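You operate a simulated robot arm through the tools that you are given. There is no shell and no other tool. Be economical: measure what you need, move in short steps, check, and stop when the job is done.

Carry out the task below with a simulated robot arm. There is one attempt and no reset: what you move stays moved.

TASK
Stir the batter smooth with the red spatula and put it in the fridge to rest.
Fine: no streaks; lower shelf, door shut, spatula back where it lay.

Only the result counts: the job must be done as asked and must still hold three seconds after the hand-in. Knocking over, shifting, dropping, spilling or breaking anything else fails it.

THE ROBOT
A 6-joint arm with a two-finger parallel gripper on a trunk, on a base that drives. Base frame: it is fixed to the floor where the robot stands at the start and does not move with it; the origin is under the middle of the robot, x ahead of it, y to its left, z up. Units: m, degrees, N and s.
With the tool pointing down near the work surface it reaches from about 0.46 to 0.88 m from the robot's upright axis, wherever it stands. Its first joint turns from -115.0 to 115.0 degrees. Places, roughly: fridge door [0.6, -0.3, 1.1]; lower fridge shelf [0.8, -0.3, 0.9]. Payload 4.2 kg.
Tool frame: the origin (TCP) lies between the finger pads and is the grasp point; the fingertips stand 0.023 m ahead of it; z points along the fingers, y is the line along which they close. Largest opening 0.094 m; finger width 0.038, thickness 0.01; the body of the gripper, 0.054 by 0.096 m, starts 0.039 m behind the TCP.
Orientation is that of the tool frame in the base frame, as [roll, pitch, yaw] about the fixed x, y, z axes, in that order (R = Rz(yaw) Ry(pitch) Rx(roll)). With the fingers straight down and closing along the base's y, the tool's x points along the base's -x, its y along +y and its z along -z.

THE INTERFACE
- The arm moves only by the tool send_rows. Its arguments are lists of equal length, an entry for each row: "angular": the turn, a rotation vector about the tool's x, y, z in rad, a list of three; "travel": the shift along the tool's x, y, z in m, a list of three; "gripper": the finger opening in m, from 0 to 0.094. In form: {"angular": [[wx, wy, wz], ...], "travel": [[x, y, z], ...], "gripper": [gripper, ...]}. A call has 1 to 20 rows; each row is the pose to reach, as a shift and turn from the pose commanded when the call began, along the tool's axes at that moment. Rows are played at 5 a second. More than 0.05 m and 8.6 degrees between two rows, or a gripper value outside its range, and nothing of the call is played. A pose out of reach is approached as far as the arm can. The call stops where the force on the tool passes 90 N (or 10 N more than at its start, if that is more) or the arm is blocked; 0.2 s more then pass. The fingers move at their own pace (about 0.108 m/s each) and stop on an object; they squeeze with about 35 N. The grip force told is the motor's: it shows also when the fingers shut on nothing. Time passes only in rows, and 0.2 s behind the last, so rows that repeat a pose let the fingers close. It gives the time, the measured TCP pose, the force on the tool (base axes), the opening and the grip force at its end, in the units of the frame above (readings bear some noise), with the torque about the TCP (base axes, N m) and any sound that the robot's microphone picked up.
- Cameras (640 x 400 px; columns grow to the right, rows downward): "scene" is now at [0.2254, 0.1392, 1.4732]; the picture's right is [-0.60, -0.80, 0.00], its down [-0.34, 0.26, -0.90] and it looks along [0.72, -0.55, -0.43] (base axes); focal length 214 px, centre (320, 200). "wrist" rides on the gripper at [0.086, 0.016, -0.075] in the tool frame; the picture's right is [-0.18, 0.98, 0.00], its down [-0.58, -0.11, -0.81] and it looks along [-0.79, -0.15, 0.59] (tool axes); focal length 243 px, centre (320, 200). There is no depth. A picture from a camera that has moved, and an enlarged one, comes with that camera's place and axes in the base frame and with its lens.
- snapshot(camera): a new picture of that camera. No time passes.
- slide_trunk(by): slides the trunk up (or, below 0, down) by that many m; the arm and the scene camera ride with it, the base frame stays. It gives what a move gives, with no picture.
- steer(legs): drives the robot by 1 to 6 legs, each [ahead, turn to the left] in m and degrees, along the robot's own axes; the way and the turn of a leg run together, so that a leg with both is an arc; at most 1.5 m and 180 degrees a leg. The arm and the cameras ride along, it lands a little off, and it stops where it bumps. It gives what a move gives.
- aim_head(pan, tilt): turns the head with the scene camera to pan (to the left, within 80 degrees either way) and tilt (down, from -29 to 69), counted from straight ahead of the robot. It gives what a move gives.
- enlarge(camera, box): a new picture of the part [left, top, right, bottom] of that camera's present view, enlarged. No time passes.
- finish_job(): hands the job in; it is judged then, once.

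Go step by step. Nothing tells you exact positions but the pictures and the camera data: compare them with the known pose of the tool, close in by small moves and look again before you grip or let go. The budget is 120 turns and 90 pictures, counting those below and the enlarged ones. Unless the task says otherwise, let go and move clear before handing in, and close with one line.

The tools are called after "Request:" by a JSON object that holds its "fn" and its "kwargs". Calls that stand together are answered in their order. send_rows: Moves the arm, as the interface text tells. Its arguments: {"type":"object","properties":{"angular":{"type":"array"},"travel":{"type":"array"},"gripper":{"type":"array"}},"required":["angular","travel","gripper"]} The other tools are called the same way: slide_trunk (by) slides the trunk up or down; steer (legs) drives the base; aim_head (pan, tilt) turns the head that bears the scene camera; snapshot (camera) takes a picture; enlarge (camera, box) takes an enlarged picture of a part of a camera's view; finish_job () hands the job in.

At the start:

```text
clock: 0.0
tcp_pos: [0.4719, -0.1689, 1.4269]
orientation: [180.0, 0.0, -180.0]
wrist_force: [-0.2, -0.5, -0.7]
wrist_torque: [0.01, -0.01, -0.01]
grip_width: 0.094
gripper_force: 0.1
trunk travel left (down, up): [-0.814, 0.176]
robot x, y, heading: [-0.0007, -0.0013, -0.1]
head pan, tilt: [-37.2, 25.2]
```

scene: 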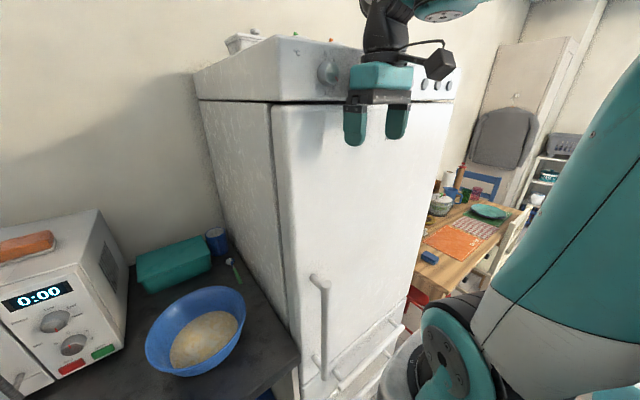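
wrist: 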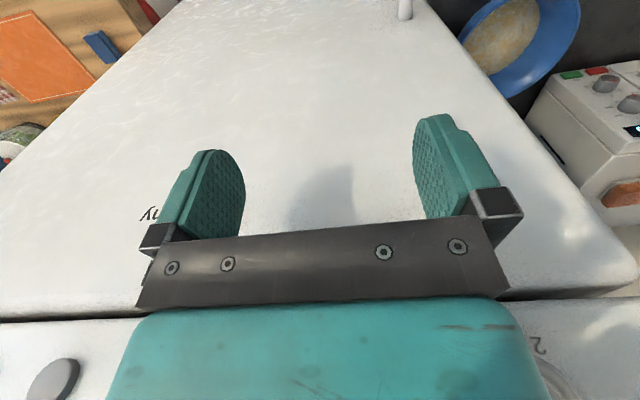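

I see a fridge ahead to the right, a counter to the left with a microwave and the blue bowl of batter; no red spatula is visible yet. I'll look around first.

Request:
{"fn": "aim_head", "kwargs": {"pan": 10, "tilt": 35}}

Request:
{"fn": "snapshot", "kwargs": {"camera": "scene"}}

Request:
{"fn": "aim_head", "kwargs": {"pan": 75, "tilt": 35}}

Request:
{"fn": "snapshot", "kwargs": {"camera": "scene"}}

Request:
{"fn": "aim_head", "kwargs": {"pan": -75, "tilt": 35}}

Request:
{"fn": "snapshot", "kwargs": {"camera": "scene"}}

```text
clock: 1.1
tcp_pos: [0.4733, -0.1692, 1.4266]
orientation: [180.0, 0.0, -180.0]
wrist_force: [-0.2, 0.7, -0.8]
wrist_torque: [0.01, -0.01, 0.0]
grip_width: 0.0941
gripper_force: 0.1
trunk travel left (down, up): [-0.814, 0.176]
robot x, y, heading: [-0.0012, -0.0046, -0.0]
head pan, tilt: [10.0, 35.0]
```

```text
87 pictures are left
camera scene: at [0.2388, 0.21, 1.4579], right [0.17, -0.98, 0.0], down [-0.56, -0.1, -0.82], along [0.81, 0.14, -0.57], focal length 214 px, centre (320, 200)
```

scene: 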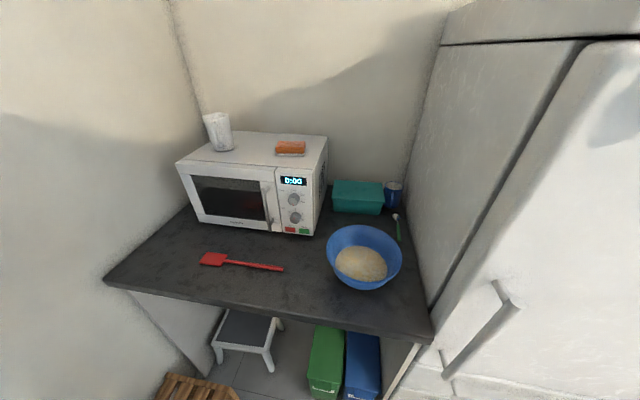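

```text
clock: 2.5
tcp_pos: [0.4741, -0.171, 1.4266]
orientation: [-180.0, 0.0, 179.9]
wrist_force: [-0.9, 0.6, -0.1]
wrist_torque: [0.03, -0.03, 0.0]
grip_width: 0.0941
gripper_force: 0.2
trunk travel left (down, up): [-0.814, 0.176]
robot x, y, heading: [0.0016, 0.0012, -0.0]
head pan, tilt: [75.0, 35.0]
```

```text
86 pictures are left
camera scene: at [0.1749, 0.2799, 1.4579], right [0.97, -0.26, 0.0], down [-0.15, -0.55, -0.82], along [0.21, 0.79, -0.57], focal length 214 px, centre (320, 200)
```

scene: 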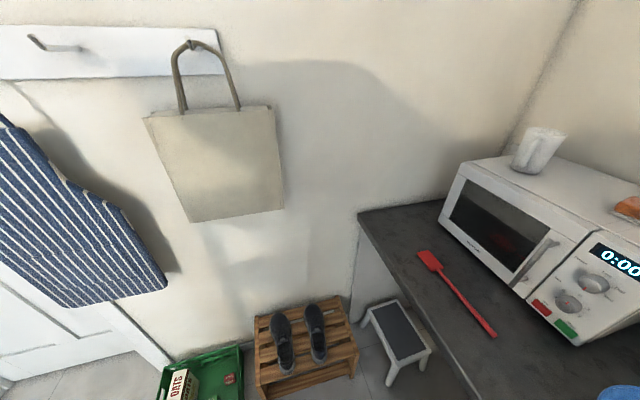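

```text
clock: 4.9
tcp_pos: [0.4742, -0.1691, 1.4271]
orientation: [180.0, 0.0, -180.0]
wrist_force: [0.2, -0.3, 0.0]
wrist_torque: [0.0, -0.02, -0.02]
grip_width: 0.094
gripper_force: 0.0
trunk travel left (down, up): [-0.814, 0.176]
robot x, y, heading: [-0.0004, -0.0006, -0.0]
head pan, tilt: [-75.0, 35.0]
```

```text
85 pictures are left
camera scene: at [0.1749, 0.1098, 1.4579], right [-0.97, -0.26, 0.0], down [-0.15, 0.55, -0.82], along [0.21, -0.79, -0.57], focal length 214 px, centre (320, 200)
```

scene: 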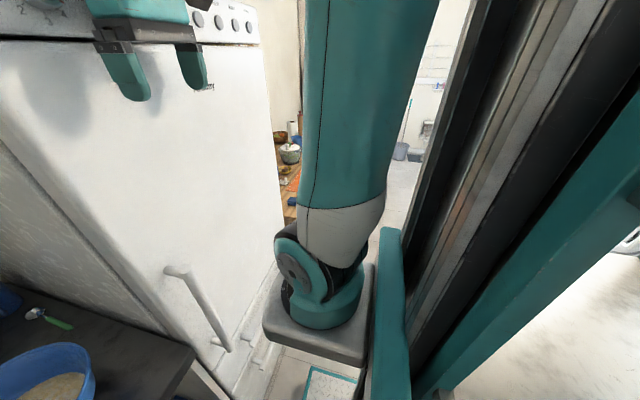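

The red spatula lies on the counter at about x 0.62, y 0.40 (handle end) to 0.66 (blade), z≈0.91; the bowl is around (0.65, 0.165). I'll take closer looks at both.

Request:
{"fn": "aim_head", "kwargs": {"pan": 25, "tilt": 45}}

Request:
{"fn": "enlarge", "kwargs": {"camera": "scene", "box": [200, 130, 360, 230]}}

Request:
{"fn": "enlarge", "kwargs": {"camera": "scene", "box": [360, 130, 520, 230]}}

```text
clock: 6.6
tcp_pos: [0.4736, -0.17, 1.4267]
orientation: [180.0, 0.0, -180.0]
wrist_force: [0.0, 0.6, -0.3]
wrist_torque: [-0.01, 0.03, 0.01]
grip_width: 0.0939
gripper_force: 0.0
trunk travel left (down, up): [-0.814, 0.176]
robot x, y, heading: [-0.0007, 0.0013, -0.0]
head pan, tilt: [25.0, 45.0]
```

```text
4.00 times, centred on (280, 180) of scene
camera zoom: at [0.2258, 0.2291, 1.4431], right [0.42, -0.91, 0.0], down [-0.64, -0.3, -0.71], along [0.64, 0.3, -0.71], focal length 858 px, centre (480, 280)
```

zoom: 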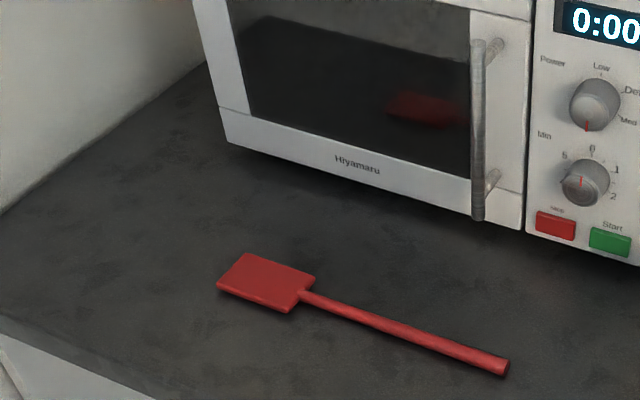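

```text
4.00 times, centred on (440, 180) of scene
camera zoom: at [0.2258, 0.2291, 1.4431], right [0.42, -0.91, 0.0], down [-0.64, -0.3, -0.71], along [0.64, 0.3, -0.71], focal length 858 px, centre (-160, 280)
```

zoom: 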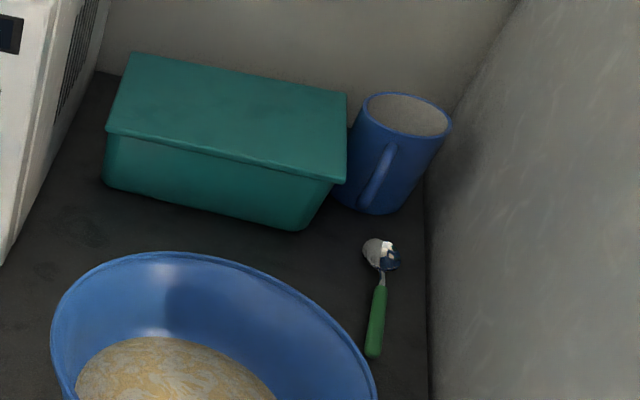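

The spatula's axis runs along base y at x≈0.625, handle y 0.39–0.58, blade to 0.66. I'll swing the arm over the handle end with the fingers closing along x, staying high.

Request:
{"fn": "send_rows", "kwargs": {"angular": [[0, 0, -0.105], [0, 0, -0.209], [0, 0, -0.314], [0, 0, -0.419], [0, 0, -0.524], [0, 0, -0.628], [0, 0, -0.733], [0, 0, -0.838], [0, 0, -0.942], [0, 0, -1.047], [0, 0, -1.152], [0, 0, -1.257], [0, 0, -1.361], [0, 0, -1.466], [0, 0, -1.5708], [0, 0, -1.5708]], "travel": [[-0.01, 0.04, 0.02], [-0.02, 0.08, 0.04], [-0.03, 0.12, 0.06], [-0.04, 0.16, 0.08], [-0.05, 0.2, 0.1], [-0.06, 0.24, 0.12], [-0.07, 0.28, 0.14], [-0.08, 0.32, 0.16], [-0.09, 0.36, 0.18], [-0.1, 0.4, 0.2], [-0.11, 0.44, 0.22], [-0.12, 0.48, 0.24], [-0.13, 0.52, 0.26], [-0.14, 0.56, 0.28], [-0.152, 0.6, 0.3], [-0.152, 0.6, 0.33]], "gripper": [0.094, 0.094, 0.094, 0.094, 0.094, 0.094, 0.094, 0.094, 0.094, 0.094, 0.094, 0.094, 0.094, 0.094, 0.06, 0.06]}}

Request:
{"fn": "snapshot", "kwargs": {"camera": "wrist"}}

Request:
{"fn": "snapshot", "kwargs": {"camera": "scene"}}

```text
clock: 7.1
tcp_pos: [0.4798, -0.1344, 1.4183]
orientation: [-179.7, 2.1, -175.3]
wrist_force: [-26.9, -14.7, 20.7]
wrist_torque: [0.84, -2.36, -1.09]
grip_width: 0.0942
gripper_force: 0.0
trunk travel left (down, up): [-0.814, 0.176]
robot x, y, heading: [-0.0007, 0.0052, -0.1]
head pan, tilt: [25.0, 45.0]
stopped in row 2: the force on the tool passed its limit at 109 N (the readings are from after the stop); the commanded pose is now the measured one
```

```text
82 pictures are left
camera wrist: at [0.3893, -0.1258, 1.4894], right [0.1, 0.99, 0.0], down [0.56, -0.06, 0.83], along [0.82, -0.08, -0.56], focal length 243 px, centre (320, 200)
```

wrist: 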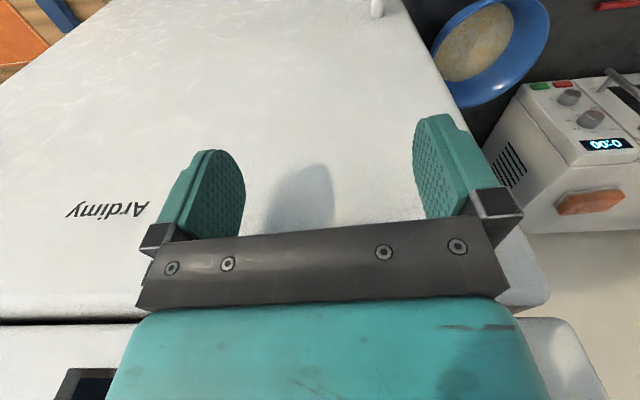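

```text
81 pictures are left
camera scene: at [0.2236, 0.2268, 1.4439], right [0.42, -0.91, 0.0], down [-0.64, -0.3, -0.71], along [0.64, 0.3, -0.71], focal length 214 px, centre (320, 200)
```

scene: 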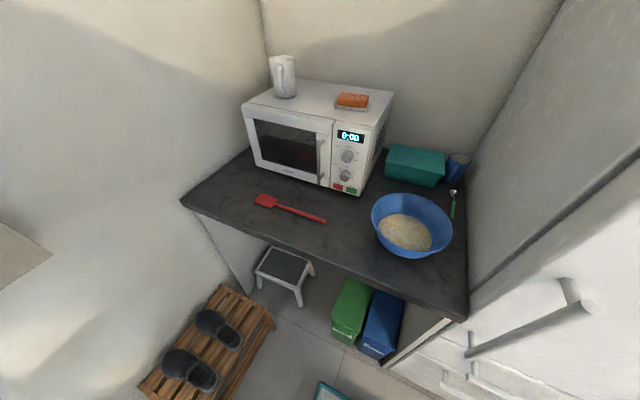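

The gripper touched the fridge front; I'll back away from it and raise nothing, moving -x first, then left.

Request:
{"fn": "send_rows", "kwargs": {"angular": [[0, 0, 0], [0, 0, 0]], "travel": [[0.03, 0, 0], [0.06, 0, 0]], "gripper": [0.094, 0.094]}}

Request:
{"fn": "aim_head", "kwargs": {"pan": -50, "tilt": 30}}

Request:
{"fn": "snapshot", "kwargs": {"camera": "scene"}}

```text
clock: 7.7
tcp_pos: [0.4749, -0.1349, 1.417]
orientation: [-179.6, 2.1, -174.9]
wrist_force: [10.0, -11.9, 44.0]
wrist_torque: [1.46, -1.44, -0.71]
grip_width: 0.0939
gripper_force: 0.2
out of reach, approached as far as the arm can: row 1, 2
trunk travel left (down, up): [-0.814, 0.176]
robot x, y, heading: [0.0024, 0.0025, -0.1]
head pan, tilt: [25.0, 45.0]
```

```text
clock: 9.1
tcp_pos: [0.4737, -0.1353, 1.4188]
orientation: [-179.5, 1.9, -174.9]
wrist_force: [8.4, -7.7, 47.5]
wrist_torque: [1.39, -1.69, -0.52]
grip_width: 0.0939
gripper_force: 0.1
trunk travel left (down, up): [-0.814, 0.176]
robot x, y, heading: [0.0044, -0.0007, -0.0]
head pan, tilt: [-50.0, 30.0]
```

```text
80 pictures are left
camera scene: at [0.2097, 0.1245, 1.4659], right [-0.77, -0.64, 0.0], down [-0.32, 0.38, -0.87], along [0.56, -0.66, -0.5], focal length 214 px, centre (320, 200)
```

scene: 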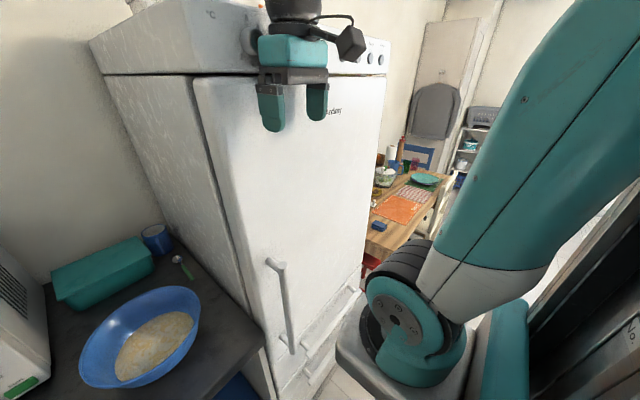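

Something (a knob) is pushing up on the hand; I'll lift the trunk a little, then back the base away.

Request:
{"fn": "slide_trunk", "kwargs": {"by": 0.06}}

Request:
{"fn": "steer", "kwargs": {"legs": [[-0.12, 0]]}}

Request:
{"fn": "snapshot", "kwargs": {"camera": "scene"}}

Request:
{"fn": "snapshot", "kwargs": {"camera": "wrist"}}

```text
clock: 10.1
tcp_pos: [0.4727, -0.1333, 1.4744]
orientation: [-179.7, 1.7, -174.8]
wrist_force: [-0.4, -0.5, -0.5]
wrist_torque: [0.02, 0.0, 0.03]
grip_width: 0.0937
gripper_force: 0.0
trunk travel left (down, up): [-0.874, 0.116]
robot x, y, heading: [0.0002, -0.0018, -0.0]
head pan, tilt: [-50.0, 30.0]
```

```text
clock: 11.4
tcp_pos: [0.3525, -0.1336, 1.4763]
orientation: [-179.7, 1.7, -174.9]
wrist_force: [0.9, 0.2, 0.3]
wrist_torque: [0.0, 0.03, 0.0]
grip_width: 0.0936
gripper_force: 0.2
trunk travel left (down, up): [-0.874, 0.116]
robot x, y, heading: [-0.1202, -0.0013, -0.1]
head pan, tilt: [-50.0, 30.0]
```

```text
79 pictures are left
camera scene: at [0.09, 0.1255, 1.5256], right [-0.77, -0.64, 0.0], down [-0.32, 0.38, -0.87], along [0.56, -0.66, -0.5], focal length 214 px, centre (320, 200)
```

scene: 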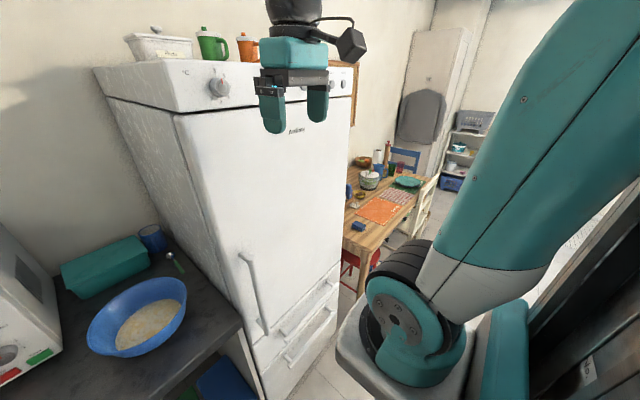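

```text
78 pictures are left
camera wrist: at [0.2629, -0.1249, 1.547], right [0.1, 1.0, 0.0], down [0.56, -0.05, 0.82], along [0.82, -0.08, -0.57], focal length 243 px, centre (320, 200)
```

wrist: 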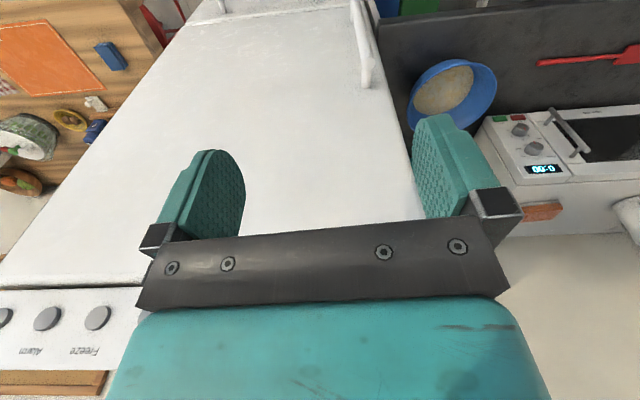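

The fridge is undisturbed and the hand is free. Now I'll swing the hand left clear of the fridge while turning the gripper.

Request:
{"fn": "send_rows", "kwargs": {"angular": [[0, 0, -0.114], [0, 0, -0.228], [0, 0, -0.342], [0, 0, -0.456], [0, 0, -0.571], [0, 0, -0.685], [0, 0, -0.799], [0, 0, -0.913], [0, 0, -1.027], [0, 0, -1.141], [0, 0, -1.255], [0, 0, -1.37], [0, 0, -1.484]], "travel": [[-0.0036, 0.043, 0.0077], [-0.007, 0.086, 0.015], [-0.011, 0.129, 0.023], [-0.014, 0.172, 0.031], [-0.018, 0.215, 0.038], [-0.022, 0.258, 0.046], [-0.025, 0.3, 0.054], [-0.029, 0.343, 0.062], [-0.033, 0.386, 0.069], [-0.036, 0.429, 0.077], [-0.04, 0.472, 0.085], [-0.043, 0.515, 0.092], [-0.047, 0.558, 0.1]], "gripper": [0.094, 0.094, 0.094, 0.094, 0.094, 0.094, 0.094, 0.094, 0.094, 0.094, 0.094, 0.06, 0.06]}}

```text
clock: 14.2
tcp_pos: [0.3394, 0.4196, 1.3722]
orientation: [-179.4, 0.4, -91.2]
wrist_force: [0.1, -0.9, 0.1]
wrist_torque: [0.0, 0.06, -0.02]
grip_width: 0.0601
gripper_force: 0.0
out of reach, approached as far as the arm can: row 13
trunk travel left (down, up): [-0.874, 0.116]
robot x, y, heading: [-0.1189, 0.0006, -0.0]
head pan, tilt: [-50.0, 30.0]
```

Hand is over the counter's left part, turned as wanted. I'll restore the base, then move over the handle.

Request:
{"fn": "steer", "kwargs": {"legs": [[0.12, 0]]}}

Request:
{"fn": "send_rows", "kwargs": {"angular": [[0, 0, 0], [0, 0, 0], [0, 0, 0], [0, 0, 0], [0, 0, 0], [0, 0, 0], [0, 0, 0]], "travel": [[0, -0.03, 0.03], [0, -0.06, 0.07], [0, -0.09, 0.11], [0, -0.12, 0.15], [0, -0.14, 0.19], [0, -0.16, 0.23], [0, -0.165, 0.27]], "gripper": [0.06, 0.06, 0.06, 0.06, 0.06, 0.06, 0.06]}}

Request:
{"fn": "aim_head", "kwargs": {"pan": 25, "tilt": 45}}

Request:
{"fn": "snapshot", "kwargs": {"camera": "scene"}}

Request:
{"fn": "snapshot", "kwargs": {"camera": "wrist"}}

```text
clock: 15.4
tcp_pos: [0.46, 0.4196, 1.3734]
orientation: [-179.5, 0.4, -91.1]
wrist_force: [0.7, 0.1, -0.3]
wrist_torque: [0.01, 0.01, 0.06]
grip_width: 0.0601
gripper_force: 0.0
trunk travel left (down, up): [-0.874, 0.116]
robot x, y, heading: [-0.0024, 0.0023, 0.0]
head pan, tilt: [-50.0, 30.0]
```

```text
clock: 17.0
tcp_pos: [0.6289, 0.4162, 1.1063]
orientation: [-179.3, 0.5, -91.1]
wrist_force: [-1.4, 0.5, 0.1]
wrist_torque: [0.02, 0.02, 0.06]
grip_width: 0.0603
gripper_force: 0.1
trunk travel left (down, up): [-0.874, 0.116]
robot x, y, heading: [-0.0031, 0.0026, 0.0]
head pan, tilt: [-50.0, 30.0]
```

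```text
clock: 18.5
tcp_pos: [0.6288, 0.4174, 1.1064]
orientation: [-179.4, 0.5, -91.0]
wrist_force: [-0.1, -0.3, 0.4]
wrist_torque: [-0.04, -0.02, 0.0]
grip_width: 0.0601
gripper_force: 0.1
trunk travel left (down, up): [-0.874, 0.116]
robot x, y, heading: [0.0004, 0.0003, 0.1]
head pan, tilt: [25.0, 45.0]
```

```text
77 pictures are left
camera scene: at [0.2266, 0.2293, 1.503], right [0.42, -0.91, 0.0], down [-0.64, -0.3, -0.71], along [0.64, 0.3, -0.71], focal length 214 px, centre (320, 200)
```

scene: 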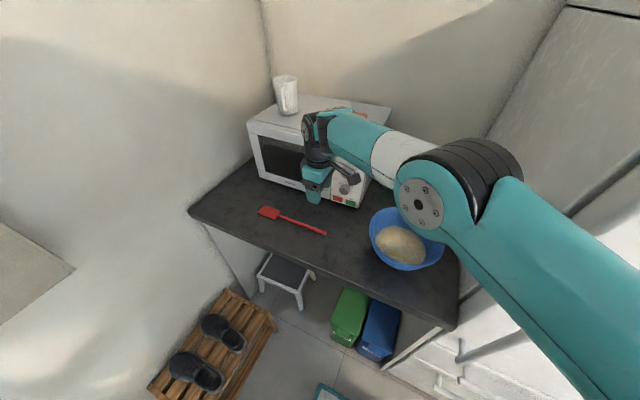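

```text
76 pictures are left
camera wrist: at [0.6095, 0.3305, 1.1796], right [-0.98, 0.2, -0.01], down [0.11, 0.57, 0.81], along [0.17, 0.79, -0.58], focal length 243 px, centre (320, 200)
```

wrist: 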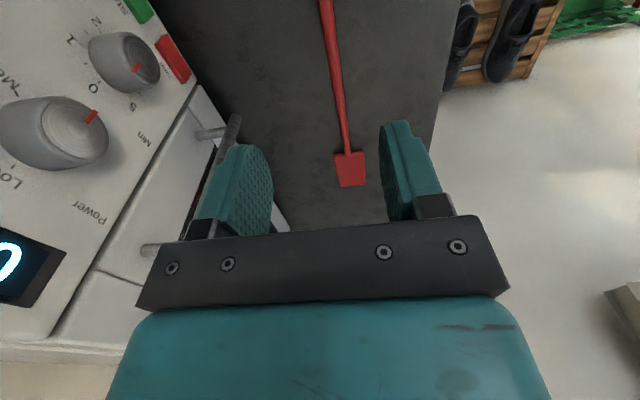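

Spatula handle is at x≈0.623 here, gripper at 0.629; microwave is clear. Descending near the handle.

Request:
{"fn": "send_rows", "kwargs": {"angular": [[0, 0, 0], [0, 0, 0], [0, 0, 0], [0, 0, 0]], "travel": [[-0.01, 0.005, 0.04], [-0.013, 0.005, 0.08], [-0.013, 0.005, 0.12], [-0.013, 0.005, 0.146]], "gripper": [0.06, 0.06, 0.06, 0.06]}}

Request:
{"fn": "snapshot", "kwargs": {"camera": "wrist"}}

Request:
{"fn": "enlarge", "kwargs": {"camera": "scene", "box": [230, 130, 390, 230]}}

```text
clock: 19.5
tcp_pos: [0.6164, 0.4227, 0.9603]
orientation: [-179.3, 0.5, -91.1]
wrist_force: [-0.6, 0.6, 0.1]
wrist_torque: [0.01, -0.01, -0.02]
grip_width: 0.0603
gripper_force: 0.1
out of reach, approached as far as the arm can: row 3, 4
trunk travel left (down, up): [-0.874, 0.116]
robot x, y, heading: [-0.0015, -0.0022, 0.2]
head pan, tilt: [25.0, 45.0]
```

```text
75 pictures are left
camera wrist: at [0.5984, 0.3359, 1.0343], right [-0.98, 0.2, -0.01], down [0.11, 0.57, 0.81], along [0.17, 0.79, -0.58], focal length 243 px, centre (320, 200)
```

wrist: 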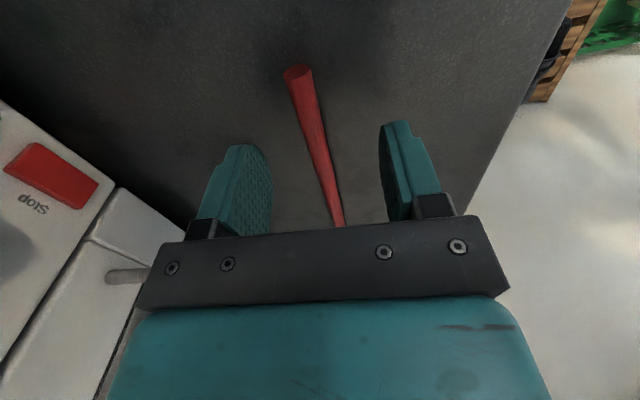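

```text
4.00 times, centred on (310, 180) of scene
camera zoom: at [0.2266, 0.2294, 1.503], right [0.42, -0.91, 0.0], down [-0.64, -0.3, -0.71], along [0.64, 0.3, -0.71], focal length 858 px, centre (360, 280)
```

zoom: 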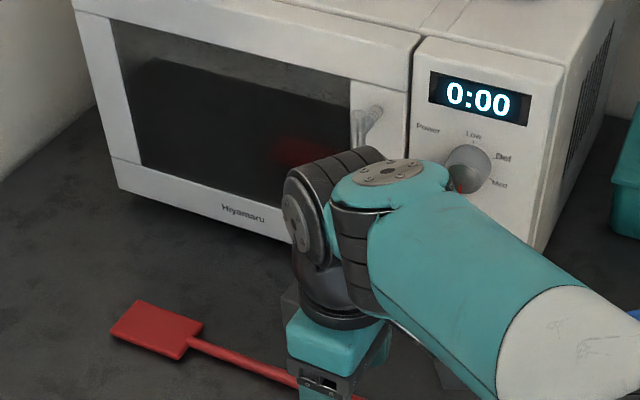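

Handle is at x≈0.622; the arm is near a limit at this trunk height, so I'll lower with the trunk and nudge x.

Request:
{"fn": "slide_trunk", "kwargs": {"by": -0.015}}

Request:
{"fn": "send_rows", "kwargs": {"angular": [[0, 0, 0], [0, 0, 0]], "travel": [[0, -0.006, 0], [0, -0.006, 0.003]], "gripper": [0.06, 0.06]}}

Request:
{"fn": "snapshot", "kwargs": {"camera": "wrist"}}

```text
clock: 20.1
tcp_pos: [0.6163, 0.4236, 0.9457]
orientation: [-179.5, 0.5, -91.0]
wrist_force: [-0.6, 1.2, 0.1]
wrist_torque: [0.01, -0.01, -0.03]
grip_width: 0.0602
gripper_force: 0.0
trunk travel left (down, up): [-0.859, 0.131]
robot x, y, heading: [-0.0001, 0.0001, -0.1]
head pan, tilt: [25.0, 45.0]
```

```text
clock: 20.7
tcp_pos: [0.6214, 0.4203, 0.9433]
orientation: [-179.3, 0.5, -91.1]
wrist_force: [0.1, -0.2, 0.4]
wrist_torque: [-0.01, 0.01, -0.02]
grip_width: 0.0599
gripper_force: 0.0
trunk travel left (down, up): [-0.859, 0.131]
robot x, y, heading: [0.0017, 0.0007, -0.1]
head pan, tilt: [25.0, 45.0]
```

```text
73 pictures are left
camera wrist: at [0.6025, 0.3335, 1.0178], right [-0.98, 0.2, -0.01], down [0.11, 0.57, 0.81], along [0.17, 0.79, -0.58], focal length 243 px, centre (320, 200)
```

wrist: 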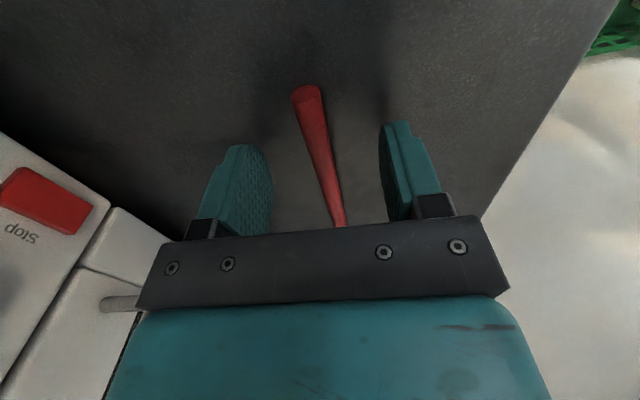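

Aligned. Stepping down carefully while watching the vertical force.

Request:
{"fn": "send_rows", "kwargs": {"angular": [[0, 0, 0], [0, 0, 0]], "travel": [[0, 0, 0.004], [0, 0, 0.008]], "gripper": [0.05, 0.05]}}

Request:
{"fn": "snapshot", "kwargs": {"camera": "wrist"}}

```text
clock: 21.3
tcp_pos: [0.6206, 0.4185, 0.9373]
orientation: [-179.4, 0.5, -91.1]
wrist_force: [-0.4, -0.2, -0.3]
wrist_torque: [0.03, -0.02, 0.02]
grip_width: 0.0502
gripper_force: 0.1
out of reach, approached as far as the arm can: row 1, 2
trunk travel left (down, up): [-0.859, 0.131]
robot x, y, heading: [0.003, 0.0026, 0.1]
head pan, tilt: [25.0, 45.0]
```

```text
72 pictures are left
camera wrist: at [0.6012, 0.3319, 1.0106], right [-0.98, 0.2, -0.01], down [0.11, 0.57, 0.81], along [0.17, 0.79, -0.58], focal length 243 px, centre (320, 200)
```

wrist: 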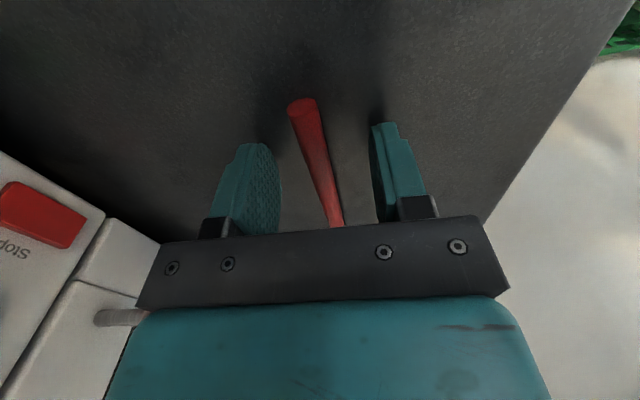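

A wrist limit makes arm descent drift, so I'll use the trunk for the last bit.

Request:
{"fn": "slide_trunk", "kwargs": {"by": -0.008}}

Request:
{"fn": "enlarge", "kwargs": {"camera": "wrist", "box": [200, 80, 440, 240]}}

```text
clock: 21.9
tcp_pos: [0.6202, 0.4181, 0.9338]
orientation: [-179.2, 0.7, -91.1]
wrist_force: [-3.5, -7.8, 29.5]
wrist_torque: [-0.76, 0.99, 0.29]
grip_width: 0.051
gripper_force: 0.7
trunk travel left (down, up): [-0.851, 0.139]
robot x, y, heading: [-0.0012, 0.0019, -0.3]
head pan, tilt: [25.0, 45.0]
```

```text
2.50 times, centred on (320, 160) of wrist
camera zoom: at [0.6014, 0.3316, 1.0065], right [-0.98, 0.2, -0.01], down [0.11, 0.57, 0.81], along [0.17, 0.8, -0.58], focal length 606 px, centre (320, 300)
```

zoom: 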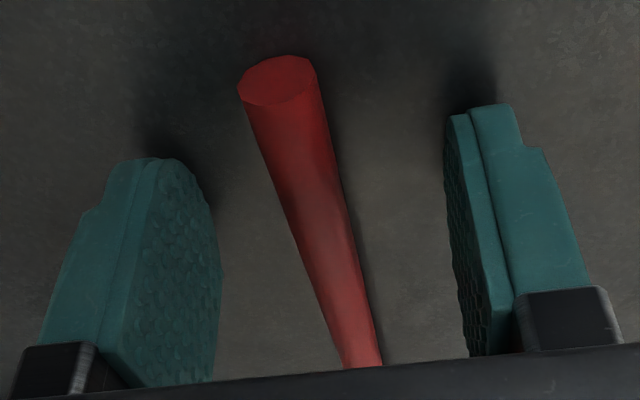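

Fingertips touch the counter (counter z≈0.911). Backing off 4 mm and gripping.

Request:
{"fn": "slide_trunk", "kwargs": {"by": 0.005}}

Request:
{"fn": "send_rows", "kwargs": {"angular": [[0, 0, 0], [0, 0, 0], [0, 0, 0], [0, 0, 0]], "travel": [[0, 0, 0], [0, 0, 0], [0, 0, 0], [0, 0, 0]], "gripper": [0.025, 0.01, 0.0, 0.0]}}

Request:
{"fn": "snapshot", "kwargs": {"camera": "wrist"}}

```text
clock: 22.4
tcp_pos: [0.6203, 0.4191, 0.9335]
orientation: [-179.4, 0.5, -91.0]
wrist_force: [2.0, 2.7, 8.7]
wrist_torque: [-0.14, 0.25, -0.03]
grip_width: 0.0492
gripper_force: 0.0
trunk travel left (down, up): [-0.856, 0.134]
robot x, y, heading: [0.0062, -0.0001, -0.0]
head pan, tilt: [25.0, 45.0]
```

```text
clock: 23.4
tcp_pos: [0.6193, 0.4182, 0.9337]
orientation: [-179.3, 0.4, -91.2]
wrist_force: [0.0, -0.8, 0.1]
wrist_torque: [-0.08, 0.03, 0.0]
grip_width: 0.0124
gripper_force: 34.9
trunk travel left (down, up): [-0.856, 0.134]
robot x, y, heading: [0.0007, 0.0026, -0.1]
head pan, tilt: [25.0, 45.0]
```

```text
70 pictures are left
camera wrist: at [0.6015, 0.3315, 1.0073], right [-0.98, 0.2, -0.01], down [0.11, 0.57, 0.81], along [0.17, 0.79, -0.58], focal length 243 px, centre (320, 200)
```

wrist: 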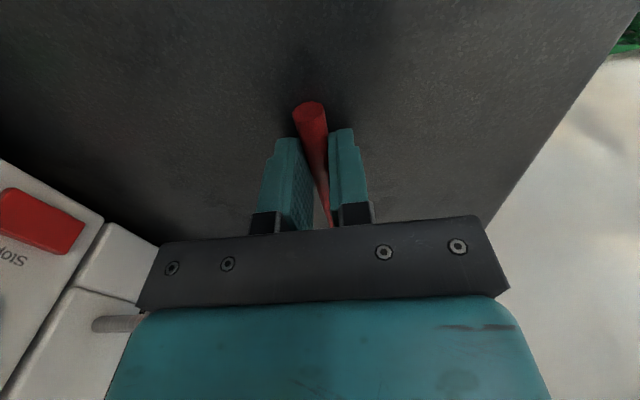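

Spatula gripped (12.4 mm). Lifting with the arm.

Request:
{"fn": "send_rows", "kwargs": {"angular": [[0, 0, 0], [0, 0, 0], [0, 0, 0], [0, 0, 0], [0, 0, 0], [0, 0, 0]], "travel": [[0, 0, -0.02], [0, 0, -0.06], [0, 0.0, -0.1], [0, 0.01, -0.15], [0, 0.03, -0.2], [0, 0.05, -0.24]], "gripper": [0, 0, 0, 0, 0, 0]}}

Request:
{"fn": "snapshot", "kwargs": {"camera": "scene"}}

```text
refused: row 4 steps farther than a row can; nothing moved
```

```text
69 pictures are left
camera scene: at [0.2267, 0.2293, 1.485], right [0.42, -0.91, 0.0], down [-0.64, -0.3, -0.71], along [0.64, 0.3, -0.71], focal length 214 px, centre (320, 200)
```

scene: 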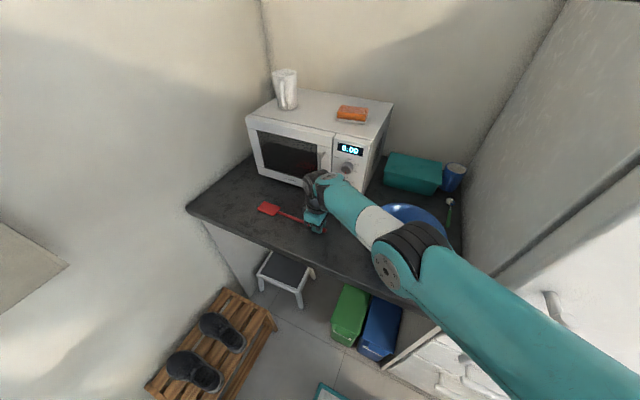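

Row step too large; resend with smaller steps.

Request:
{"fn": "send_rows", "kwargs": {"angular": [[0, 0, 0], [0, 0, 0], [0, 0, 0], [0, 0, 0], [0, 0, 0], [0, 0, 0]], "travel": [[0, 0, -0.02], [0, 0, -0.06], [0, 0.0, -0.1], [0, 0.01, -0.14], [0, 0.03, -0.18], [0, 0.05, -0.22]], "gripper": [0, 0, 0, 0, 0, 0]}}

Request:
{"fn": "snapshot", "kwargs": {"camera": "scene"}}

```text
clock: 24.8
tcp_pos: [0.5679, 0.4185, 1.1522]
orientation: [-179.5, 0.4, -91.1]
wrist_force: [0.6, 0.1, -0.5]
wrist_torque: [-0.09, 0.04, 0.02]
grip_width: 0.0126
gripper_force: 34.8
trunk travel left (down, up): [-0.856, 0.134]
robot x, y, heading: [0.001, 0.0005, -0.2]
head pan, tilt: [25.0, 45.0]
```

```text
68 pictures are left
camera scene: at [0.2271, 0.2295, 1.4848], right [0.42, -0.91, 0.0], down [-0.64, -0.3, -0.71], along [0.64, 0.3, -0.71], focal length 214 px, centre (320, 200)
```

scene: 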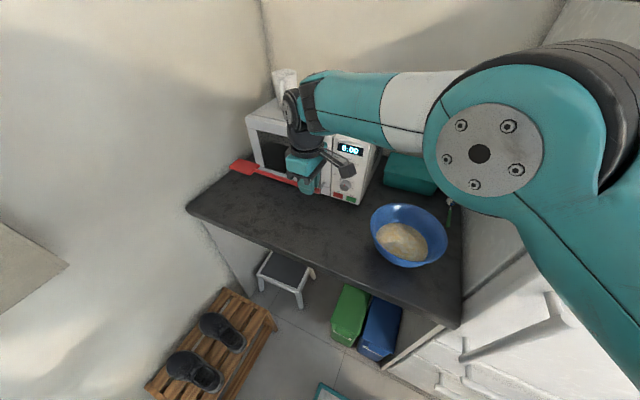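

Spatula lifted. Next I'll yaw the tool another 90° so the blade points toward the robot; then pitching the tool forward will make the spatula hang down.

Request:
{"fn": "send_rows", "kwargs": {"angular": [[0, 0, -0.14], [0, 0, -0.28], [0, 0, -0.42], [0, 0, -0.56], [0, 0, -0.7], [0, 0, -0.84], [0, 0, -0.98], [0, 0, -1.12], [0, 0, -1.26], [0, 0, -1.4], [0, 0, -1.54]], "travel": [[0, 0, -0.01], [0, 0, -0.02], [0, 0, -0.03], [0, 0, -0.04], [0, 0, -0.05], [0, 0, -0.05], [0, 0, -0.05], [0, 0, -0.05], [0, 0, -0.05], [0, 0, -0.05], [0, 0, -0.05]], "gripper": [0, 0, 0, 0, 0, 0, 0, 0, 0, 0, 0]}}

Request:
{"fn": "snapshot", "kwargs": {"camera": "scene"}}

```text
clock: 27.2
tcp_pos: [0.5659, 0.4171, 1.2045]
orientation: [-179.5, -0.6, -2.7]
wrist_force: [0.4, -0.1, -0.3]
wrist_torque: [0.0, -0.06, 0.03]
grip_width: 0.0124
gripper_force: 34.8
trunk travel left (down, up): [-0.856, 0.134]
robot x, y, heading: [-0.0, 0.0026, -0.0]
head pan, tilt: [25.0, 45.0]
```

```text
67 pictures are left
camera scene: at [0.2266, 0.2294, 1.485], right [0.42, -0.91, 0.0], down [-0.64, -0.3, -0.71], along [0.64, 0.3, -0.71], focal length 214 px, centre (320, 200)
```

scene: 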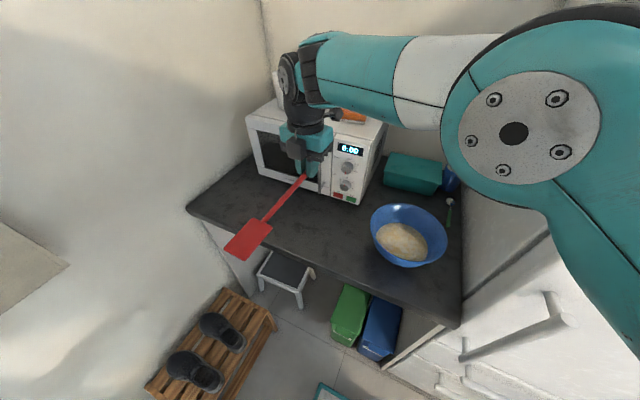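

The yaw worked freely. Now pitch the tool forward so the blade hangs down, raising a bit.

Request:
{"fn": "send_rows", "kwargs": {"angular": [[0, 0.13, 0], [0, 0.26, 0], [0, 0.39, 0], [0, 0.52, 0], [0, 0.65, 0], [0, 0.78, 0], [0, 0.91, 0], [0, 1.04, 0], [0, 1.17, 0], [0, 1.3, 0], [0, 1.43, 0], [0, 1.56, 0]], "travel": [[0, 0, -0.01], [0, 0, -0.02], [0, 0, -0.03], [0, 0, -0.04], [0, 0, -0.05], [0, 0, -0.06], [0, 0, -0.07], [0, 0, -0.08], [0, 0, -0.09], [0, 0, -0.1], [0, 0, -0.11], [0, 0, -0.12]], "gripper": [0, 0, 0, 0, 0, 0, 0, 0, 0, 0, 0, 0]}}

Request:
{"fn": "snapshot", "kwargs": {"camera": "scene"}}

```text
clock: 29.8
tcp_pos: [0.5725, 0.4166, 1.3265]
orientation: [-100.3, -89.5, -82.2]
wrist_force: [0.2, 0.2, 0.2]
wrist_torque: [-0.01, 0.01, -0.01]
grip_width: 0.0124
gripper_force: 35.3
out of reach, approached as far as the arm can: row 12
trunk travel left (down, up): [-0.856, 0.134]
robot x, y, heading: [-0.0004, -0.0022, 0.0]
head pan, tilt: [25.0, 45.0]
```

```text
66 pictures are left
camera scene: at [0.2262, 0.2293, 1.4851], right [0.42, -0.91, 0.0], down [-0.64, -0.3, -0.71], along [0.64, 0.3, -0.71], focal length 214 px, centre (320, 200)
```

scene: 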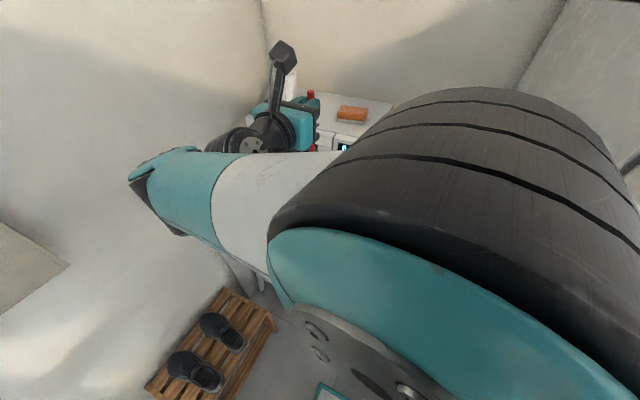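

Spatula now hangs down. I'll back the base 0.2 m to have working space, then bring the spatula above the bowl.

Request:
{"fn": "steer", "kwargs": {"legs": [[-0.2, 0]]}}

Request:
{"fn": "snapshot", "kwargs": {"camera": "scene"}}

```text
clock: 31.4
tcp_pos: [0.3719, 0.4181, 1.3237]
orientation: [-119.2, -89.5, -63.3]
wrist_force: [-0.4, 0.3, -0.8]
wrist_torque: [0.0, 0.03, 0.01]
grip_width: 0.0126
gripper_force: 35.4
trunk travel left (down, up): [-0.856, 0.134]
robot x, y, heading: [-0.1997, 0.0006, 0.1]
head pan, tilt: [25.0, 45.0]
```

```text
65 pictures are left
camera scene: at [0.025, 0.2296, 1.485], right [0.42, -0.91, 0.0], down [-0.64, -0.3, -0.71], along [0.64, 0.3, -0.71], focal length 214 px, centre (320, 200)
```

scene: 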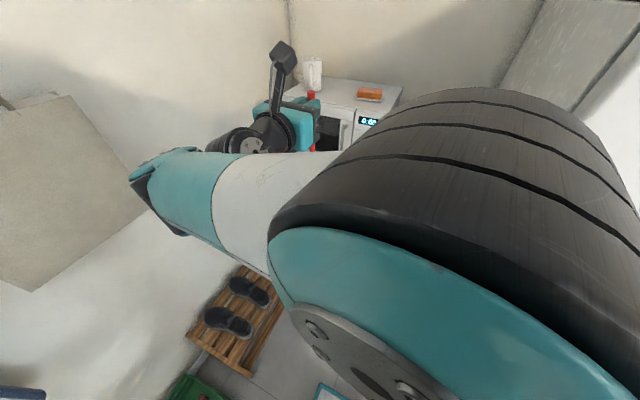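

Extending the arm toward a point above the bowl centre, keeping the tip above the rim.

Request:
{"fn": "send_rows", "kwargs": {"angular": [[0, 0, 0], [0, 0, 0], [0, 0, 0], [0, 0, 0], [0, 0, 0], [0, 0, 0], [0, 0, 0], [0, 0, 0], [0, 0, 0]], "travel": [[0, 0.027, 0.032], [0, 0.054, 0.065], [0, 0.08, 0.097], [0, 0.107, 0.129], [0, 0.134, 0.162], [0, 0.161, 0.194], [0, 0.187, 0.226], [0, 0.214, 0.259], [0, 0.241, 0.291]], "gripper": [0, 0, 0, 0, 0, 0, 0, 0, 0]}}

Request:
{"fn": "snapshot", "kwargs": {"camera": "scene"}}

Request:
{"fn": "snapshot", "kwargs": {"camera": "wrist"}}

```text
clock: 33.4
tcp_pos: [0.6513, 0.1657, 1.321]
orientation: [-116.6, -89.5, -65.9]
wrist_force: [0.2, 0.0, 0.2]
wrist_torque: [-0.01, 0.03, 0.04]
grip_width: 0.0126
gripper_force: 34.8
trunk travel left (down, up): [-0.856, 0.134]
robot x, y, heading: [-0.2, -0.0044, -0.1]
head pan, tilt: [25.0, 45.0]
```

```text
64 pictures are left
camera scene: at [0.0246, 0.2299, 1.485], right [0.42, -0.91, 0.0], down [-0.64, -0.3, -0.71], along [0.64, 0.3, -0.71], focal length 214 px, centre (320, 200)
```

scene: 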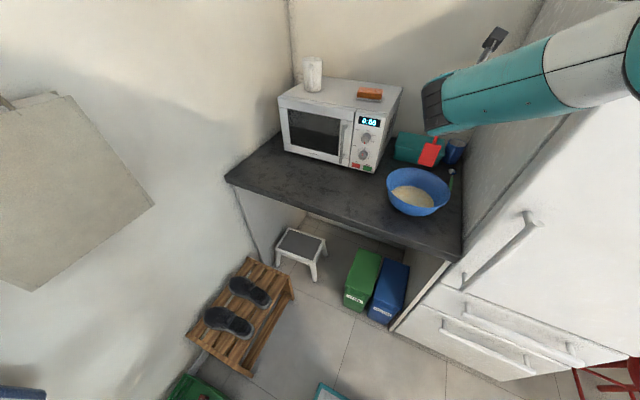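

```text
63 pictures are left
camera wrist: at [0.5768, 0.151, 1.4083], right [-0.04, -0.98, -0.19], down [-0.8, 0.15, -0.58], along [0.59, 0.13, -0.79], focal length 243 px, centre (320, 200)
```

wrist: 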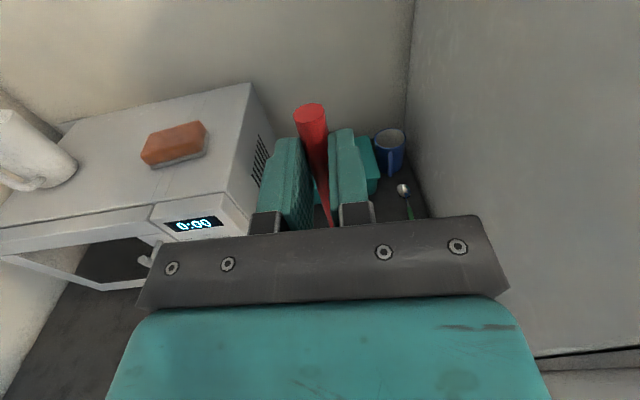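

Excellent view now. I'll zoom on the bowl and blade to fix positions.

Request:
{"fn": "aim_head", "kwargs": {"pan": 0, "tilt": 35}}

Request:
{"fn": "enlarge", "kwargs": {"camera": "scene", "box": [270, 100, 430, 200]}}

```text
clock: 34.3
tcp_pos: [0.6504, 0.1646, 1.3212]
orientation: [-119.1, -89.5, -63.3]
wrist_force: [-0.1, 0.0, -1.0]
wrist_torque: [-0.01, 0.0, -0.03]
grip_width: 0.0124
gripper_force: 35.2
trunk travel left (down, up): [-0.856, 0.134]
robot x, y, heading: [-0.201, 0.0006, -0.1]
head pan, tilt: [0.0, 35.0]
```

```text
4.00 times, centred on (350, 150) of scene
camera zoom: at [0.0394, 0.1952, 1.4998], right [0.0, -1.0, 0.0], down [-0.57, 0.0, -0.82], along [0.82, 0.0, -0.57], focal length 858 px, centre (200, 400)
```

zoom: 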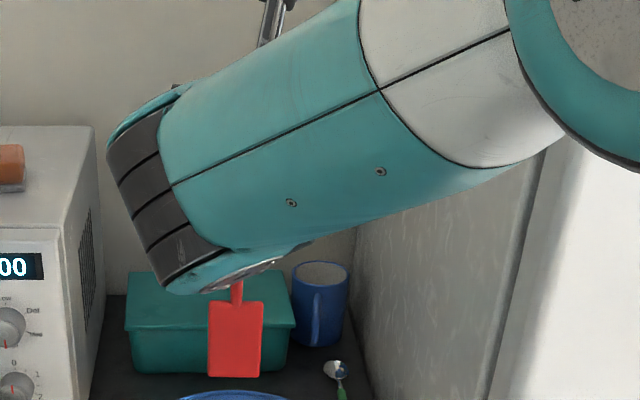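

Request:
{"fn": "enlarge", "kwargs": {"camera": "scene", "box": [250, 160, 410, 260]}}

```text
4.00 times, centred on (330, 210) of scene
camera zoom: at [0.0394, 0.1952, 1.4998], right [0.0, -1.0, 0.0], down [-0.57, 0.0, -0.82], along [0.82, 0.0, -0.57], focal length 858 px, centre (280, 160)
```

zoom: 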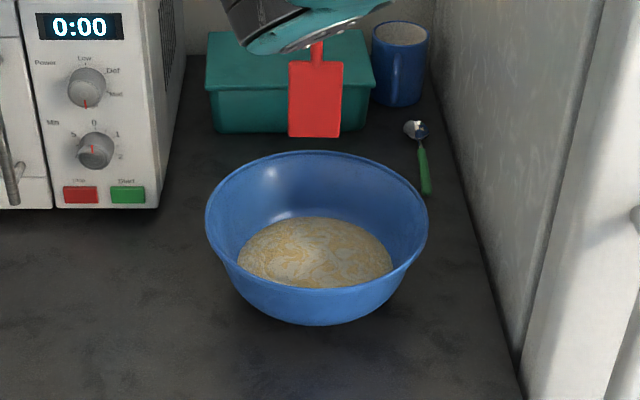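

Bowl centre ≈ (0.668, 0.161), rim ≈ 0.99, batter radius ≈ 0.075 at z ≈ 0.945; blade tip is right above centre. Lowering the blade into the batter.

Request:
{"fn": "send_rows", "kwargs": {"angular": [[0, 0, 0], [0, 0, 0], [0, 0, 0], [0, 0, 0]], "travel": [[-0.04, 0, 0], [-0.08, 0, 0], [-0.11, 0, 0], [-0.135, 0, 0]], "gripper": [0, 0, 0, 0]}}

Request:
{"fn": "enlarge", "kwargs": {"camera": "scene", "box": [250, 160, 410, 260]}}

```text
clock: 35.3
tcp_pos: [0.6527, 0.1677, 1.1849]
orientation: [-115.9, -89.5, -66.4]
wrist_force: [-0.6, 0.0, -0.2]
wrist_torque: [-0.03, 0.02, 0.02]
grip_width: 0.0124
gripper_force: 35.1
trunk travel left (down, up): [-0.856, 0.134]
robot x, y, heading: [-0.1953, -0.0004, -0.0]
head pan, tilt: [0.0, 35.0]
```

```text
4.00 times, centred on (330, 210) of scene
camera zoom: at [0.0392, 0.1951, 1.4999], right [0.0, -1.0, 0.0], down [-0.57, 0.0, -0.82], along [0.82, 0.0, -0.57], focal length 858 px, centre (280, 160)
```

zoom: 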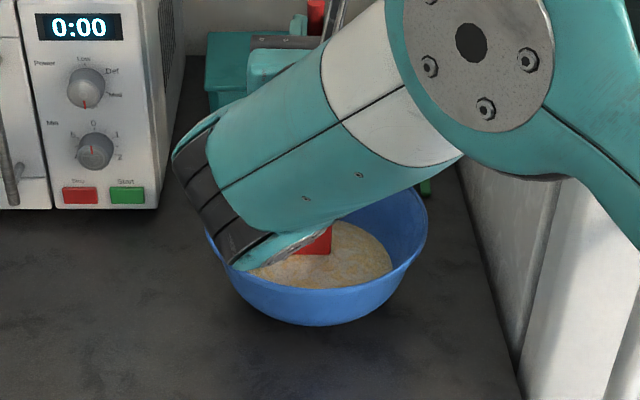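

Blade is just at the batter surface. Going down 1.5 cm more and starting small circles, watching forces.

Request:
{"fn": "send_rows", "kwargs": {"angular": [[0, 0, 0], [0, 0, 0], [0, 0, 0]], "travel": [[-0.008, 0, 0], [-0.014, 0, 0], [-0.019, 0, 0]], "gripper": [0, 0, 0]}}

Request:
{"fn": "enlarge", "kwargs": {"camera": "scene", "box": [290, 190, 370, 240]}}

```text
clock: 36.1
tcp_pos: [0.6506, 0.1669, 1.1667]
orientation: [-118.4, -89.6, -64.0]
wrist_force: [0.3, -0.7, -0.4]
wrist_torque: [-0.03, 0.0, 0.03]
grip_width: 0.0127
gripper_force: 34.8
trunk travel left (down, up): [-0.856, 0.134]
robot x, y, heading: [-0.1979, 0.0032, 0.1]
head pan, tilt: [0.0, 35.0]
```

```text
8.00 times, centred on (330, 215) of scene
camera zoom: at [0.0393, 0.1952, 1.4999], right [0.0, -1.0, 0.0], down [-0.57, 0.0, -0.82], along [0.82, 0.0, -0.57], focal length 1716 px, centre (240, 80)
```

zoom: 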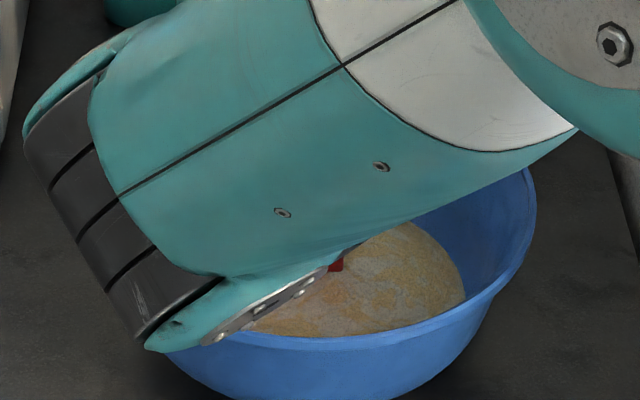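

Tip is near the bottom with no contact force. Stirring: one circle first to check forces.

Request:
{"fn": "send_rows", "kwargs": {"angular": [[0, 0, 0], [0, 0, 0], [0, 0, 0], [0, 0, 0], [0, 0, 0], [0, 0, 0], [0, 0, 0], [0, 0, 0], [0, 0, 0], [0, 0, 0], [0, 0, 0], [0, 0, 0]], "travel": [[0, 0.003, 0.018], [0, 0.005, 0.035], [0, 0.02, 0.028], [0, 0.029, 0.011], [0, 0.029, -0.011], [0, 0.02, -0.028], [0, 0.005, -0.035], [0, -0.01, -0.028], [0, -0.019, -0.011], [0, -0.019, 0.011], [0, -0.01, 0.028], [0, 0.005, 0.035]], "gripper": [0, 0, 0, 0, 0, 0, 0, 0, 0, 0, 0, 0]}}

Request:
{"fn": "enlarge", "kwargs": {"camera": "scene", "box": [290, 190, 370, 240]}}

```text
clock: 38.7
tcp_pos: [0.6878, 0.161, 1.1651]
orientation: [-118.4, -89.5, -64.0]
wrist_force: [0.4, -0.3, -0.2]
wrist_torque: [-0.03, 0.02, 0.04]
grip_width: 0.0127
gripper_force: 35.3
trunk travel left (down, up): [-0.856, 0.134]
robot x, y, heading: [-0.2006, 0.0017, -0.0]
head pan, tilt: [0.0, 35.0]
```

```text
8.00 times, centred on (330, 215) of scene
camera zoom: at [0.0392, 0.1954, 1.4998], right [0.0, -1.0, 0.0], down [-0.57, 0.0, -0.82], along [0.82, 0.0, -0.57], focal length 1716 px, centre (240, 80)
```

zoom: 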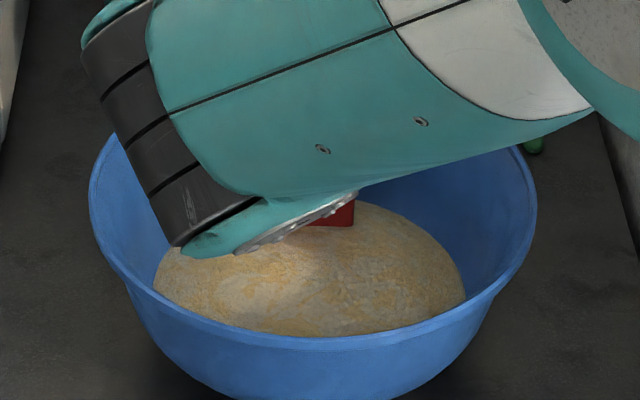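

No resistance trouble, bowl unmoved; streaks remain. Two more circles per call.

Request:
{"fn": "send_rows", "kwargs": {"angular": [[0, 0, 0], [0, 0, 0], [0, 0, 0], [0, 0, 0], [0, 0, 0], [0, 0, 0], [0, 0, 0], [0, 0, 0], [0, 0, 0], [0, 0, 0], [0, 0, 0], [0, 0, 0], [0, 0, 0], [0, 0, 0], [0, 0, 0], [0, 0, 0], [0, 0, 0], [0, 0, 0], [0, 0, 0], [0, 0, 0]], "travel": [[0, 0.015, -0.007], [0, 0.024, -0.024], [0, 0.024, -0.046], [0, 0.015, -0.063], [0, 0, -0.07], [0, -0.015, -0.063], [0, -0.024, -0.046], [0, -0.024, -0.024], [0, -0.015, -0.007], [0, 0, 0], [0, 0.015, -0.007], [0, 0.024, -0.024], [0, 0.024, -0.046], [0, 0.015, -0.063], [0, 0, -0.07], [0, -0.015, -0.063], [0, -0.024, -0.046], [0, -0.024, -0.024], [0, -0.015, -0.007], [0, 0, 0]], "gripper": [0, 0, 0, 0, 0, 0, 0, 0, 0, 0, 0, 0, 0, 0, 0, 0, 0, 0, 0, 0]}}

Request:
{"fn": "send_rows", "kwargs": {"angular": [[0, 0, 0], [0, 0, 0], [0, 0, 0], [0, 0, 0], [0, 0, 0], [0, 0, 0], [0, 0, 0], [0, 0, 0], [0, 0, 0], [0, 0, 0], [0, 0, 0], [0, 0, 0], [0, 0, 0], [0, 0, 0], [0, 0, 0], [0, 0, 0], [0, 0, 0], [0, 0, 0], [0, 0, 0], [0, 0, 0]], "travel": [[0, 0.015, -0.007], [0, 0.024, -0.024], [0, 0.024, -0.046], [0, 0.015, -0.063], [0, 0, -0.07], [0, -0.015, -0.063], [0, -0.024, -0.046], [0, -0.024, -0.024], [0, -0.015, -0.007], [0, 0, 0], [0, 0.015, -0.007], [0, 0.024, -0.024], [0, 0.024, -0.046], [0, 0.015, -0.063], [0, 0, -0.07], [0, -0.015, -0.063], [0, -0.024, -0.046], [0, -0.024, -0.024], [0, -0.015, -0.007], [0, 0, 0]], "gripper": [0, 0, 0, 0, 0, 0, 0, 0, 0, 0, 0, 0, 0, 0, 0, 0, 0, 0, 0, 0]}}

Request:
{"fn": "enlarge", "kwargs": {"camera": "scene", "box": [290, 190, 370, 240]}}

```text
clock: 42.9
tcp_pos: [0.6873, 0.1592, 1.1677]
orientation: [-119.2, -89.4, -63.1]
wrist_force: [-0.4, -0.2, -1.3]
wrist_torque: [-0.04, 0.0, -0.01]
grip_width: 0.0125
gripper_force: 35.2
trunk travel left (down, up): [-0.856, 0.134]
robot x, y, heading: [-0.2016, 0.0034, -0.1]
head pan, tilt: [0.0, 35.0]
```

```text
clock: 47.1
tcp_pos: [0.6847, 0.1586, 1.166]
orientation: [-121.4, -89.5, -60.8]
wrist_force: [0.2, 0.4, 0.2]
wrist_torque: [0.02, 0.01, -0.04]
grip_width: 0.0125
gripper_force: 34.7
trunk travel left (down, up): [-0.856, 0.134]
robot x, y, heading: [-0.2038, 0.0007, -0.2]
head pan, tilt: [0.0, 35.0]
```

```text
8.00 times, centred on (330, 215) of scene
camera zoom: at [0.0392, 0.1954, 1.4998], right [0.0, -1.0, 0.0], down [-0.57, 0.0, -0.82], along [0.82, 0.0, -0.57], focal length 1716 px, centre (240, 80)
```

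zoom: 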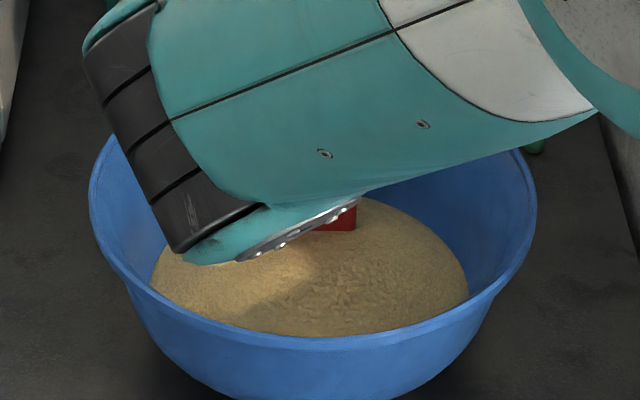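

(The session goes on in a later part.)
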